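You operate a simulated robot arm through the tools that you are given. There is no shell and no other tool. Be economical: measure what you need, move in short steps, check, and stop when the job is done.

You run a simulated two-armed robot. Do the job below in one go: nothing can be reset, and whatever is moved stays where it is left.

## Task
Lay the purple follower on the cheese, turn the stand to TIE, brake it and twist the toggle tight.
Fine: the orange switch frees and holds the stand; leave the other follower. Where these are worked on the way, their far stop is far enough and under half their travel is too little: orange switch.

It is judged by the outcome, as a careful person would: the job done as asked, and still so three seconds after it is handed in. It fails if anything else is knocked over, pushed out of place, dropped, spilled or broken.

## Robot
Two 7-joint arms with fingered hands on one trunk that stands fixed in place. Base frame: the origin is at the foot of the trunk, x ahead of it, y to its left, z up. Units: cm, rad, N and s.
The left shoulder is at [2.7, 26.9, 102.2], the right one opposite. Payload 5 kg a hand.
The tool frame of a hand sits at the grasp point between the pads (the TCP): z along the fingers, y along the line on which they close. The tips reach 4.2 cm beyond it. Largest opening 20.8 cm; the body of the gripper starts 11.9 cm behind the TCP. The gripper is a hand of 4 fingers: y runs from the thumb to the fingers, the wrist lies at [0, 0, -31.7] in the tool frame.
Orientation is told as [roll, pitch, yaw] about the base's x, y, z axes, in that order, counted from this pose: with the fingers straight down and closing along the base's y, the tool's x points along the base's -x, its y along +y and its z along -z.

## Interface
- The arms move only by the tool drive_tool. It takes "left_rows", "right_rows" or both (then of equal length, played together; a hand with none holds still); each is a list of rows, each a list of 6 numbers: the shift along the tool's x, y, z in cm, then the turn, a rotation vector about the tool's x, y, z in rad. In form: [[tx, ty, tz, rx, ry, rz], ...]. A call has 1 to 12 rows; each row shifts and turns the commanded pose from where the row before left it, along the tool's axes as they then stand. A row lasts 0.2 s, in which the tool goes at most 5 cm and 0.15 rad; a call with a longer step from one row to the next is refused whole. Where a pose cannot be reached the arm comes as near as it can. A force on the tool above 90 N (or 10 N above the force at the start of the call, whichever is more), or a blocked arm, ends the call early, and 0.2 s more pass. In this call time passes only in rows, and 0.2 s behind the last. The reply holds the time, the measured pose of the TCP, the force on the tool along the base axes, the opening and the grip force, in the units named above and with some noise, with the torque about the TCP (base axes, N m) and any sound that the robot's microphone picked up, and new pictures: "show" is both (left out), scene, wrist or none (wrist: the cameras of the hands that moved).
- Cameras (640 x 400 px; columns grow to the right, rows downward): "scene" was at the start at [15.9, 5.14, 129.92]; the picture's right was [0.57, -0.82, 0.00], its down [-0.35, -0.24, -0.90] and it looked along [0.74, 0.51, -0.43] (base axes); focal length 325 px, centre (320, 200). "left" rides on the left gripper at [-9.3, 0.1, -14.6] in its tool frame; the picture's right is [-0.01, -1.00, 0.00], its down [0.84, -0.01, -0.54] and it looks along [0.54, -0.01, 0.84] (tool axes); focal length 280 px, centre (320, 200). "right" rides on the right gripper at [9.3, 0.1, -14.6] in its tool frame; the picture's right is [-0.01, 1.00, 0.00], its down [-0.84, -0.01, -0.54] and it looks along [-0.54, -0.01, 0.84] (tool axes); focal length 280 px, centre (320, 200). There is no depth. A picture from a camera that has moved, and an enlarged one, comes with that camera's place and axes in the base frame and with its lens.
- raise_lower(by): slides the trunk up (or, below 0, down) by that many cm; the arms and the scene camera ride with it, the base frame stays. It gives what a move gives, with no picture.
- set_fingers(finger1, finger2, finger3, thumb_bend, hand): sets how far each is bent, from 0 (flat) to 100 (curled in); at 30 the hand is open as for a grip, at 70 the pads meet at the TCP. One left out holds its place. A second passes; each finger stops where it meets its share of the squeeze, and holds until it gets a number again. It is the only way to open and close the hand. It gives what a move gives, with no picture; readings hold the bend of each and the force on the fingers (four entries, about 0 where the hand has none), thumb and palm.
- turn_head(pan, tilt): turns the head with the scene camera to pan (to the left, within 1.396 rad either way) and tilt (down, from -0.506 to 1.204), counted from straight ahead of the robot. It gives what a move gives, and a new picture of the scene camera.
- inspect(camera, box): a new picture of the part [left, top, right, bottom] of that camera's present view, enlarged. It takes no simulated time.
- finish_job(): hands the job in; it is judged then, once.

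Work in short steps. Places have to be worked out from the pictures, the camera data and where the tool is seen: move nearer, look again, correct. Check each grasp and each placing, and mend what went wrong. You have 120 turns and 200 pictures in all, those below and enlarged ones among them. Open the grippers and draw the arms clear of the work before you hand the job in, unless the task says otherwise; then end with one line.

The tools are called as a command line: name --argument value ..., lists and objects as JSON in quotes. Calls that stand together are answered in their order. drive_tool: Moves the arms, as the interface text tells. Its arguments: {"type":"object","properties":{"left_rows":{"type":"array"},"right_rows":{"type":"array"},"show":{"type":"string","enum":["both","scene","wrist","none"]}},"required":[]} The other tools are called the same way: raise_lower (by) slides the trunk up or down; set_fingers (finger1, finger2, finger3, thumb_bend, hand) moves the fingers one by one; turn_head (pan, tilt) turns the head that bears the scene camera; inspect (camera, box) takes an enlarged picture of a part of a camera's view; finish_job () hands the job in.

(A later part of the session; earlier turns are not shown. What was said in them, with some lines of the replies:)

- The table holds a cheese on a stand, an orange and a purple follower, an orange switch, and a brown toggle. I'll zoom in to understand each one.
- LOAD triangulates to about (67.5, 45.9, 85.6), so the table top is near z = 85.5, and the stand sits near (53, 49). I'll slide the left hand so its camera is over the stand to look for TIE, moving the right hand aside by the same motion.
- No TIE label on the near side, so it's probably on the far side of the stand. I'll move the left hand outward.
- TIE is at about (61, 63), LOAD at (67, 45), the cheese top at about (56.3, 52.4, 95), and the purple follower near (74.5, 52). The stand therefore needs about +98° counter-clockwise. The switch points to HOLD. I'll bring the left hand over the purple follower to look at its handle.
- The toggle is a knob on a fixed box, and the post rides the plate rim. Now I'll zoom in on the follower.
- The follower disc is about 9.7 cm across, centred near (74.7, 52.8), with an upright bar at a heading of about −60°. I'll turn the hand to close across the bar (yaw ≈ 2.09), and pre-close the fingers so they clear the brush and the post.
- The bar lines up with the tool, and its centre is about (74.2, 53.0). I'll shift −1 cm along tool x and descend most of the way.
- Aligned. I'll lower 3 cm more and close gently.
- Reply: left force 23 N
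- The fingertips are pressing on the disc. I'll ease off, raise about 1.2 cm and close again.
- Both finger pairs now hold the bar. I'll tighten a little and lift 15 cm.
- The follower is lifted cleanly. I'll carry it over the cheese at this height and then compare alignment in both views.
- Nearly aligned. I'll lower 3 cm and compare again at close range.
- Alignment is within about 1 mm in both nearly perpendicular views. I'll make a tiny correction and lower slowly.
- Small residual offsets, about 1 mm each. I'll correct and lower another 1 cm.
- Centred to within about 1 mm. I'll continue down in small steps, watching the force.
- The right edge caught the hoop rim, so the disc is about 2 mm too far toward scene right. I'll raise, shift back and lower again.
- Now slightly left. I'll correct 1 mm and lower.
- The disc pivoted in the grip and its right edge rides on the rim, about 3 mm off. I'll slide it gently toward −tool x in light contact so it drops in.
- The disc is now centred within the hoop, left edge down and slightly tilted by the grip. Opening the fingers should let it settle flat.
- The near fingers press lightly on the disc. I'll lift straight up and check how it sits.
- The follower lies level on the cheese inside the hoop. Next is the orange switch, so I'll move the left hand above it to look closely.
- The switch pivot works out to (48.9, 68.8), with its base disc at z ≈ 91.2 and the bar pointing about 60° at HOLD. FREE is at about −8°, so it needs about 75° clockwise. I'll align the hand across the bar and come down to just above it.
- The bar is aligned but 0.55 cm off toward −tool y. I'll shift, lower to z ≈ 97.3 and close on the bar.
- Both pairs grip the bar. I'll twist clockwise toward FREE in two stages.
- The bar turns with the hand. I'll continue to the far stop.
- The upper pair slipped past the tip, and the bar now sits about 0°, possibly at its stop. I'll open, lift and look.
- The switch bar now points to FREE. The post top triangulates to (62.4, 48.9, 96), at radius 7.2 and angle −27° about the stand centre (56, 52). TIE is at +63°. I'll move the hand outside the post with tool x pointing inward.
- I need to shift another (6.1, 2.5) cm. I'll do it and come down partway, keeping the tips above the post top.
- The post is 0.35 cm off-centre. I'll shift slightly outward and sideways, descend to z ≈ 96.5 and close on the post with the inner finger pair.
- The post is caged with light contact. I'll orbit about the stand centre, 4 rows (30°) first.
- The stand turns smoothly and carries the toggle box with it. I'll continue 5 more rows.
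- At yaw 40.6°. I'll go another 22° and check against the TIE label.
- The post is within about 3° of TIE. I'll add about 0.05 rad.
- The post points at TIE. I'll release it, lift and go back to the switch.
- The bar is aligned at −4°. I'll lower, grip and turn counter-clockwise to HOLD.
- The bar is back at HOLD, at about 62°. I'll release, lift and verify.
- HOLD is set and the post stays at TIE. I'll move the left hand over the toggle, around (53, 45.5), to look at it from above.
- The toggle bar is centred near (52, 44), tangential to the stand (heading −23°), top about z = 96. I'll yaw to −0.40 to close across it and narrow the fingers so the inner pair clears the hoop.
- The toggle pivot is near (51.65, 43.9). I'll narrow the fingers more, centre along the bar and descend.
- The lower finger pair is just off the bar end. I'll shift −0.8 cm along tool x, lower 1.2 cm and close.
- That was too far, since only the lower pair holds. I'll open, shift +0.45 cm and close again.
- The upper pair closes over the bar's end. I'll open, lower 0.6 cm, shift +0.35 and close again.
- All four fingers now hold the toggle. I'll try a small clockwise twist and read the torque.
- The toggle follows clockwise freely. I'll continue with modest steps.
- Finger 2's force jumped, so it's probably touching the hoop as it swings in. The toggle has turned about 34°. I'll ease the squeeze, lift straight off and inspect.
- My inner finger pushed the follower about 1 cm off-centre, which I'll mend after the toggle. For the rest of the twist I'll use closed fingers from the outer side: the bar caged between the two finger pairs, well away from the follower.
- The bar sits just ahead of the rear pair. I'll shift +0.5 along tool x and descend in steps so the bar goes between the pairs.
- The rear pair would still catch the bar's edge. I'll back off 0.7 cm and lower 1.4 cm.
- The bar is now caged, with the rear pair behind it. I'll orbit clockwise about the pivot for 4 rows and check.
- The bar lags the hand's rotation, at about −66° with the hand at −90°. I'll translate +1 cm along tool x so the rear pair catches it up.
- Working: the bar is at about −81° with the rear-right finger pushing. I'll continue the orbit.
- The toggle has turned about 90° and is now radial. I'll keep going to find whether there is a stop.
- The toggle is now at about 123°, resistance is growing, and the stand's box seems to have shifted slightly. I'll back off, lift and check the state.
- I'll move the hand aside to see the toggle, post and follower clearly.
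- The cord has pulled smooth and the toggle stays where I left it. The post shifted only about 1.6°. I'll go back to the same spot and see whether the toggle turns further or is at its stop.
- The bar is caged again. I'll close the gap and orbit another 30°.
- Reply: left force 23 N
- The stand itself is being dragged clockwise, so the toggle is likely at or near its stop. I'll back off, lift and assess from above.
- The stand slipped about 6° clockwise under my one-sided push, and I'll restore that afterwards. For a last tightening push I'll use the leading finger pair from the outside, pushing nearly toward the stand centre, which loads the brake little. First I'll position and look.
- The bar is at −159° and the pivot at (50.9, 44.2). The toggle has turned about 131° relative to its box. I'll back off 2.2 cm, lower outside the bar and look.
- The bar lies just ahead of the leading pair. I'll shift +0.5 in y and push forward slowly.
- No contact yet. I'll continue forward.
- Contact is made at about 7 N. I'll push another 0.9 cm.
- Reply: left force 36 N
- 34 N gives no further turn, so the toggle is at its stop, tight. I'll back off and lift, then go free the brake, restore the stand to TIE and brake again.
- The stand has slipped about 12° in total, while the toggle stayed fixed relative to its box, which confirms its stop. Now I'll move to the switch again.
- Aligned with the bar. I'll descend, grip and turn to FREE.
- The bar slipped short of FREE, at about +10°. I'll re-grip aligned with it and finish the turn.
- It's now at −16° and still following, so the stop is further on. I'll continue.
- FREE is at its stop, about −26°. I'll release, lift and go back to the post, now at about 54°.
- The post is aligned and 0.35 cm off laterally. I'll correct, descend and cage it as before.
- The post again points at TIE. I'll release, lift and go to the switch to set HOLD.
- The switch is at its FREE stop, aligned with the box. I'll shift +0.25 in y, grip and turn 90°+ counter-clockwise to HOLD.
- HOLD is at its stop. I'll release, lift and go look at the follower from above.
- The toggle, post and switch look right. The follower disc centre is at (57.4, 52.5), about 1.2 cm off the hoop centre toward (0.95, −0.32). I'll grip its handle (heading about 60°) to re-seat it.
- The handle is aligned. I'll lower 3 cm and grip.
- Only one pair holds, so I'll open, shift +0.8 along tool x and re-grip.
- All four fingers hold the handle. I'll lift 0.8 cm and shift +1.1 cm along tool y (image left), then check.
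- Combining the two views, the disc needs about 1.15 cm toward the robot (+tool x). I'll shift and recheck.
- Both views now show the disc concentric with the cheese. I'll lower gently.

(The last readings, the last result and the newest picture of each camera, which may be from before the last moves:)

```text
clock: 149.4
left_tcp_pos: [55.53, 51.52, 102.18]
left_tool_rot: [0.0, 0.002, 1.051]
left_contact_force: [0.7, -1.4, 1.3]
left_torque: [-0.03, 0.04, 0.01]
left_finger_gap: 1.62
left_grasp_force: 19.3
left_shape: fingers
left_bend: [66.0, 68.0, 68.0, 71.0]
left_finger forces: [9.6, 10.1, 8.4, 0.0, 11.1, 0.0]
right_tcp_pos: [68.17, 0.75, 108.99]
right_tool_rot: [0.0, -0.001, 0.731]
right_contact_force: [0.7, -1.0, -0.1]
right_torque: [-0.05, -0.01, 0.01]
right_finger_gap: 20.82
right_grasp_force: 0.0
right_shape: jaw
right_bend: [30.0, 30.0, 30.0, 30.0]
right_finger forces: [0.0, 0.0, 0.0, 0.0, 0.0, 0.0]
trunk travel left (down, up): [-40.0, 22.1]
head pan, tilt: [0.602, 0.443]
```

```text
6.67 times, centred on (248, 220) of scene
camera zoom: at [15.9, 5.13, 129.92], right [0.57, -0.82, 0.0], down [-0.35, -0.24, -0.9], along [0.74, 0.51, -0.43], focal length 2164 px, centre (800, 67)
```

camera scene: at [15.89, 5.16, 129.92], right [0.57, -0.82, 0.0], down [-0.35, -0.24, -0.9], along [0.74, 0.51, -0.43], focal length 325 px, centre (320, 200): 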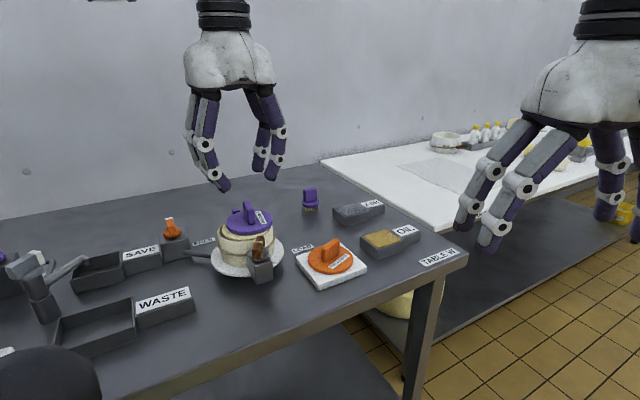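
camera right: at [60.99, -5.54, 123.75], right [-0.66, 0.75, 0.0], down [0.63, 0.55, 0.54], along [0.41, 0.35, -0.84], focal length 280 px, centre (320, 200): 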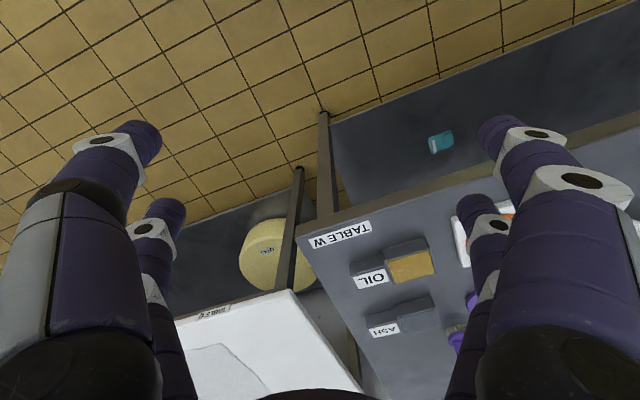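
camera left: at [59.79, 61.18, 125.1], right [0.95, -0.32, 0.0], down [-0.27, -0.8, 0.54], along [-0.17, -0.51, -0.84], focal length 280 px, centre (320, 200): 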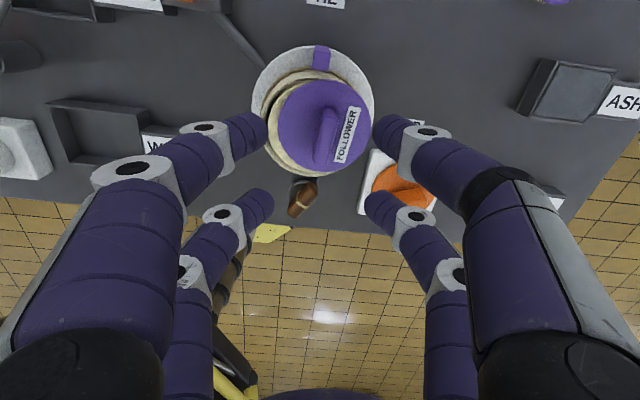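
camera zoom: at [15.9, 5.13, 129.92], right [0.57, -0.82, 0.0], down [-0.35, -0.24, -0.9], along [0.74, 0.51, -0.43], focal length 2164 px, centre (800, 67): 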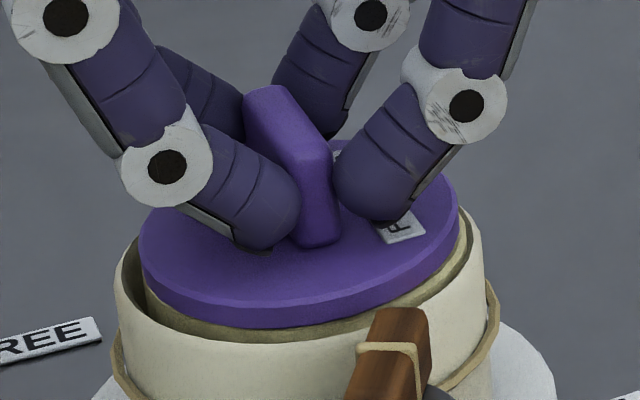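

Nearly touching. I'll lower 0.3 cm more and release.

drive_tool --left_rows '[[-0.15, 0, 0.2, 0, 0, 0], [0, 0, 0.2, 0, 0, 0], [0, 0, 0, 0, 0, 0]]' --show "none"

set_fingers --hand "left" --finger1 62 --finger2 62 --finger3 62 --thumb_bend 62

drive_tool --left_rows '[[0, 0, -1, 0, 0, 0], [0, 0, -3, 0, 0, 0], [0, 0, -4, 0, 0, 0], [0, 0, 0, 0, 0, 0]]' --show "none"

inspect --camera "left" --box '[200, 50, 440, 200]'

inspect --camera "scene" --box '[200, 190, 296, 250]'

```text
clock: 150.2
left_tcp_pos: [55.61, 51.53, 101.86]
left_tool_rot: [-0.002, -0.002, 1.051]
left_contact_force: [1.6, 1.2, 10.6]
left_torque: [-0.21, 0.24, -0.01]
left_finger_gap: 1.64
left_grasp_force: 22.3
left_shape: fingers
left_bend: [66.0, 68.0, 67.0, 71.0]
left_finger forces: [10.1, 12.6, 10.7, 0.0, 11.4, 0.0]
right_tcp_pos: [68.04, 0.79, 109.07]
right_tool_rot: [0.0, 0.0, 0.732]
right_contact_force: [-0.1, 0.6, 0.1]
right_torque: [0.05, 0.0, 0.0]
right_finger_gap: 20.78
right_grasp_force: 0.0
right_shape: jaw
right_bend: [30.0, 30.0, 30.0, 30.0]
right_finger forces: [0.0, 0.0, 0.0, 0.0, 0.0, 0.0]
trunk travel left (down, up): [-40.0, 22.1]
head pan, tilt: [0.602, 0.443]
```

```text
clock: 151.2
left_tcp_pos: [55.7, 51.6, 101.88]
left_tool_rot: [0.001, -0.001, 1.053]
left_contact_force: [-0.6, -0.2, 0.5]
left_torque: [0.04, 0.03, -0.01]
left_finger_gap: 4.97
left_grasp_force: 0.1
left_shape: fingers
left_bend: [62.0, 62.0, 62.0, 62.0]
left_finger forces: [0.0, 0.0, 0.1, 0.1, 0.0, 0.1]
right_tcp_pos: [68.08, 0.77, 108.99]
right_tool_rot: [0.0, 0.001, 0.732]
right_contact_force: [0.6, 1.5, 0.4]
right_torque: [-0.01, -0.01, 0.0]
right_finger_gap: 20.78
right_grasp_force: 0.0
right_shape: jaw
right_bend: [30.0, 30.0, 30.0, 30.0]
right_finger forces: [0.0, 0.0, 0.1, 0.0, 0.1, 0.0]
trunk travel left (down, up): [-40.0, 22.1]
head pan, tilt: [0.602, 0.443]
```

```text
clock: 152.2
left_tcp_pos: [55.54, 51.59, 109.83]
left_tool_rot: [0.0, -0.001, 1.051]
left_contact_force: [0.5, 0.7, -0.1]
left_torque: [-0.04, 0.02, 0.0]
left_finger_gap: 4.97
left_grasp_force: 0.1
left_shape: fingers
left_bend: [62.0, 62.0, 62.0, 62.0]
left_finger forces: [0.0, 0.1, 0.0, 0.1, 0.1, 0.0]
right_tcp_pos: [68.1, 0.94, 109.0]
right_tool_rot: [0.0, 0.0, 0.731]
right_contact_force: [0.4, 0.8, -0.9]
right_torque: [-0.03, 0.0, -0.03]
right_finger_gap: 20.81
right_grasp_force: 0.0
right_shape: jaw
right_bend: [30.0, 30.0, 30.0, 30.0]
right_finger forces: [0.0, 0.1, 0.0, 0.1, 0.0, 0.0]
trunk travel left (down, up): [-40.0, 22.1]
head pan, tilt: [0.602, 0.443]
```

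```text
2.67 times, centred on (320, 125) of left
camera zoom: at [60.17, 59.84, 124.38], right [0.88, -0.48, 0.0], down [-0.41, -0.74, 0.54], along [-0.26, -0.47, -0.84], focal length 748 px, centre (320, 400)
```

zoom: 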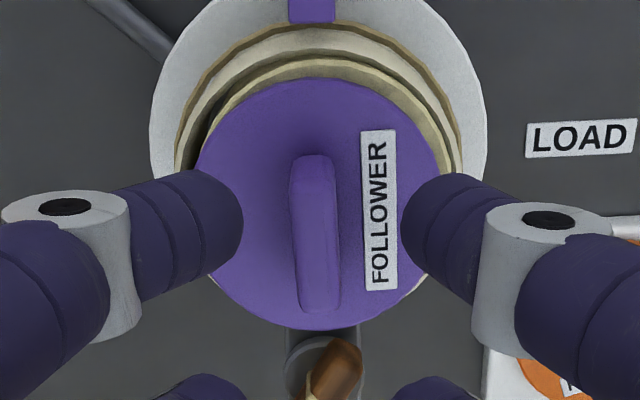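

```text
6.67 times, centred on (248, 220) of scene
camera zoom: at [15.92, 5.16, 129.9], right [0.57, -0.82, 0.0], down [-0.35, -0.24, -0.9], along [0.74, 0.51, -0.43], focal length 2164 px, centre (800, 67)
```

zoom: 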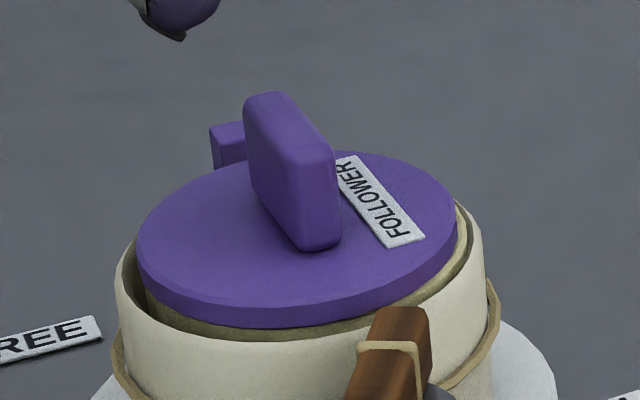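

The follower is re-seated, centred and level on the cheese. I'll open the hand fully, retract the left arm and take a final look at everything.

drive_tool --left_rows '[[0, 0, -4, 0, 0, 0], [0, 0, -4, 0, 0, 0], [-3, 3, 0, 0, 0, 0], [-3, 3, 0, 0, 0, 0], [-3, 3, 0, 0, 0, 0], [-3, 3, 0, 0, 0, 0], [0, 0, 0, 0, 0, 0]]'

set_fingers --hand "left" --finger1 30 --finger2 30 --finger3 30 --thumb_bend 30

inspect --camera "scene" --box '[140, 180, 340, 305]'

inspect --camera "left" --box '[160, 30, 560, 280]'

```text
clock: 153.8
left_tcp_pos: [51.35, 67.74, 117.84]
left_tool_rot: [0.0, -0.001, 1.051]
left_contact_force: [0.4, -0.2, 0.1]
left_torque: [0.02, 0.06, -0.01]
left_finger_gap: 4.98
left_grasp_force: 0.0
left_shape: fingers
left_bend: [62.0, 62.0, 62.0, 62.0]
left_finger forces: [0.0, 0.0, 0.0, 0.1, 0.1, 0.1]
right_tcp_pos: [68.13, 0.66, 109.07]
right_tool_rot: [-0.001, 0.001, 0.731]
right_contact_force: [0.7, -0.3, -0.8]
right_torque: [0.08, 0.04, -0.03]
right_finger_gap: 20.78
right_grasp_force: 0.0
right_shape: jaw
right_bend: [30.0, 30.0, 30.0, 30.0]
right_finger forces: [0.0, 0.0, 0.1, 0.1, 0.0, 0.1]
trunk travel left (down, up): [-40.0, 22.1]
head pan, tilt: [0.602, 0.443]
camera scene: at [15.9, 5.11, 129.92], right [0.57, -0.82, 0.0], down [-0.35, -0.24, -0.9], along [0.74, 0.51, -0.43], focal length 325 px, centre (320, 200)
camera left: at [55.92, 75.99, 132.45], right [0.87, -0.48, 0.0], down [-0.41, -0.74, 0.54], along [-0.26, -0.47, -0.84], focal length 280 px, centre (320, 200)
```

scene: 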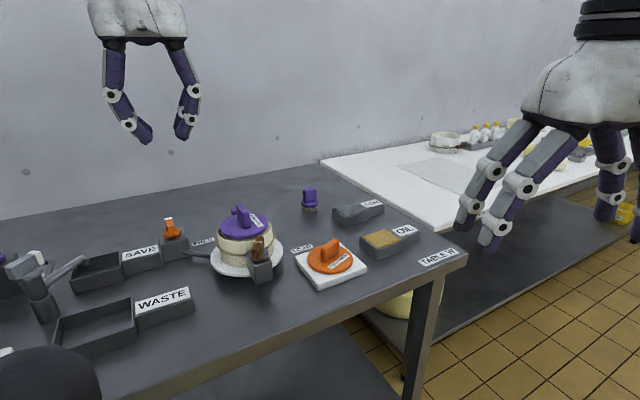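
left: 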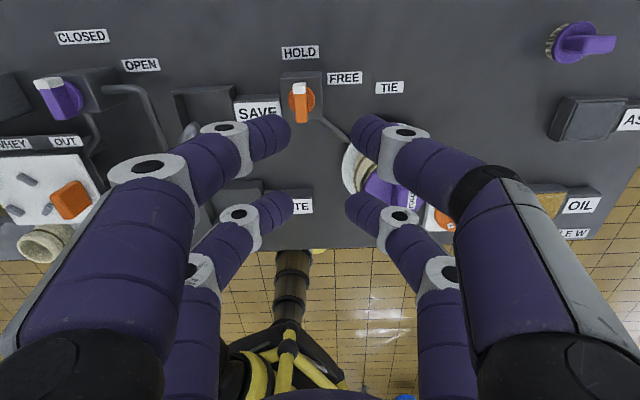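

```text
clock: 154.8
left_tcp_pos: [51.32, 67.73, 117.8]
left_tool_rot: [0.0, 0.001, 1.051]
left_contact_force: [-0.2, 0.3, -0.1]
left_torque: [0.0, -0.01, -0.01]
left_finger_gap: 21.76
left_grasp_force: 0.0
left_shape: fingers
left_bend: [30.0, 30.0, 30.0, 30.0]
left_finger forces: [0.1, 0.0, 0.0, 0.0, 0.0, 0.0]
right_tcp_pos: [68.13, 0.84, 108.9]
right_tool_rot: [-0.001, 0.0, 0.731]
right_contact_force: [-0.1, 0.3, 0.3]
right_torque: [0.03, 0.0, -0.03]
right_finger_gap: 20.79
right_grasp_force: 0.0
right_shape: jaw
right_bend: [30.0, 30.0, 30.0, 30.0]
right_finger forces: [0.0, 0.0, 0.0, 0.0, 0.1, 0.0]
trunk travel left (down, up): [-40.0, 22.1]
head pan, tilt: [0.602, 0.443]
```

```text
3.20 times, centred on (240, 242) of scene
camera zoom: at [15.9, 5.13, 129.92], right [0.57, -0.82, 0.0], down [-0.35, -0.24, -0.9], along [0.74, 0.51, -0.43], focal length 1039 px, centre (576, 64)
```

zoom: 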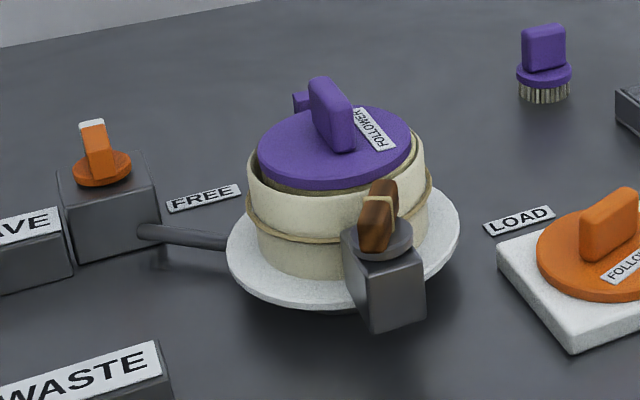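

```text
1.60 times, centred on (360, 155) of left
camera zoom: at [55.9, 76.01, 132.43], right [0.88, -0.48, 0.0], down [-0.41, -0.74, 0.54], along [-0.26, -0.47, -0.84], focal length 449 px, centre (256, 272)
```

zoom: 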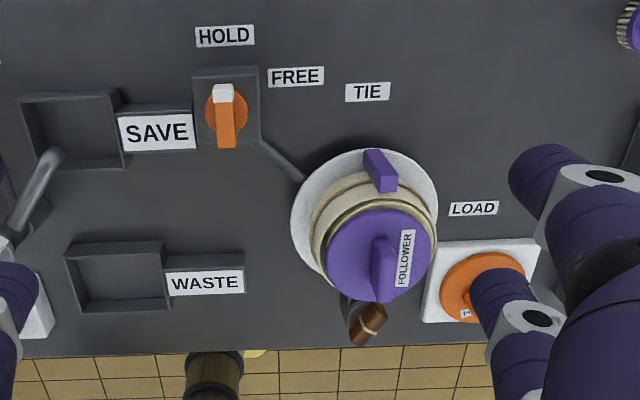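

The final view shows the follower level on the cheese, the post at TIE, the switch at HOLD and the toggle twisted to its stop. Both hands are open and clear, so I'm handing the job in.

finish_job

```text
The job is handed in.
```

I've handed the job in: the purple follower lies on the cheese, the stand is at TIE with the brake on HOLD, and the toggle is turned to what I judged to be its stop. The toggle turned about 130° clockwise and would not go further at 34 N. While I twisted it, the follower got knocked off-centre and the stand slipped about 12°; I put both back and braked the stand again. The orange follower was left alone.
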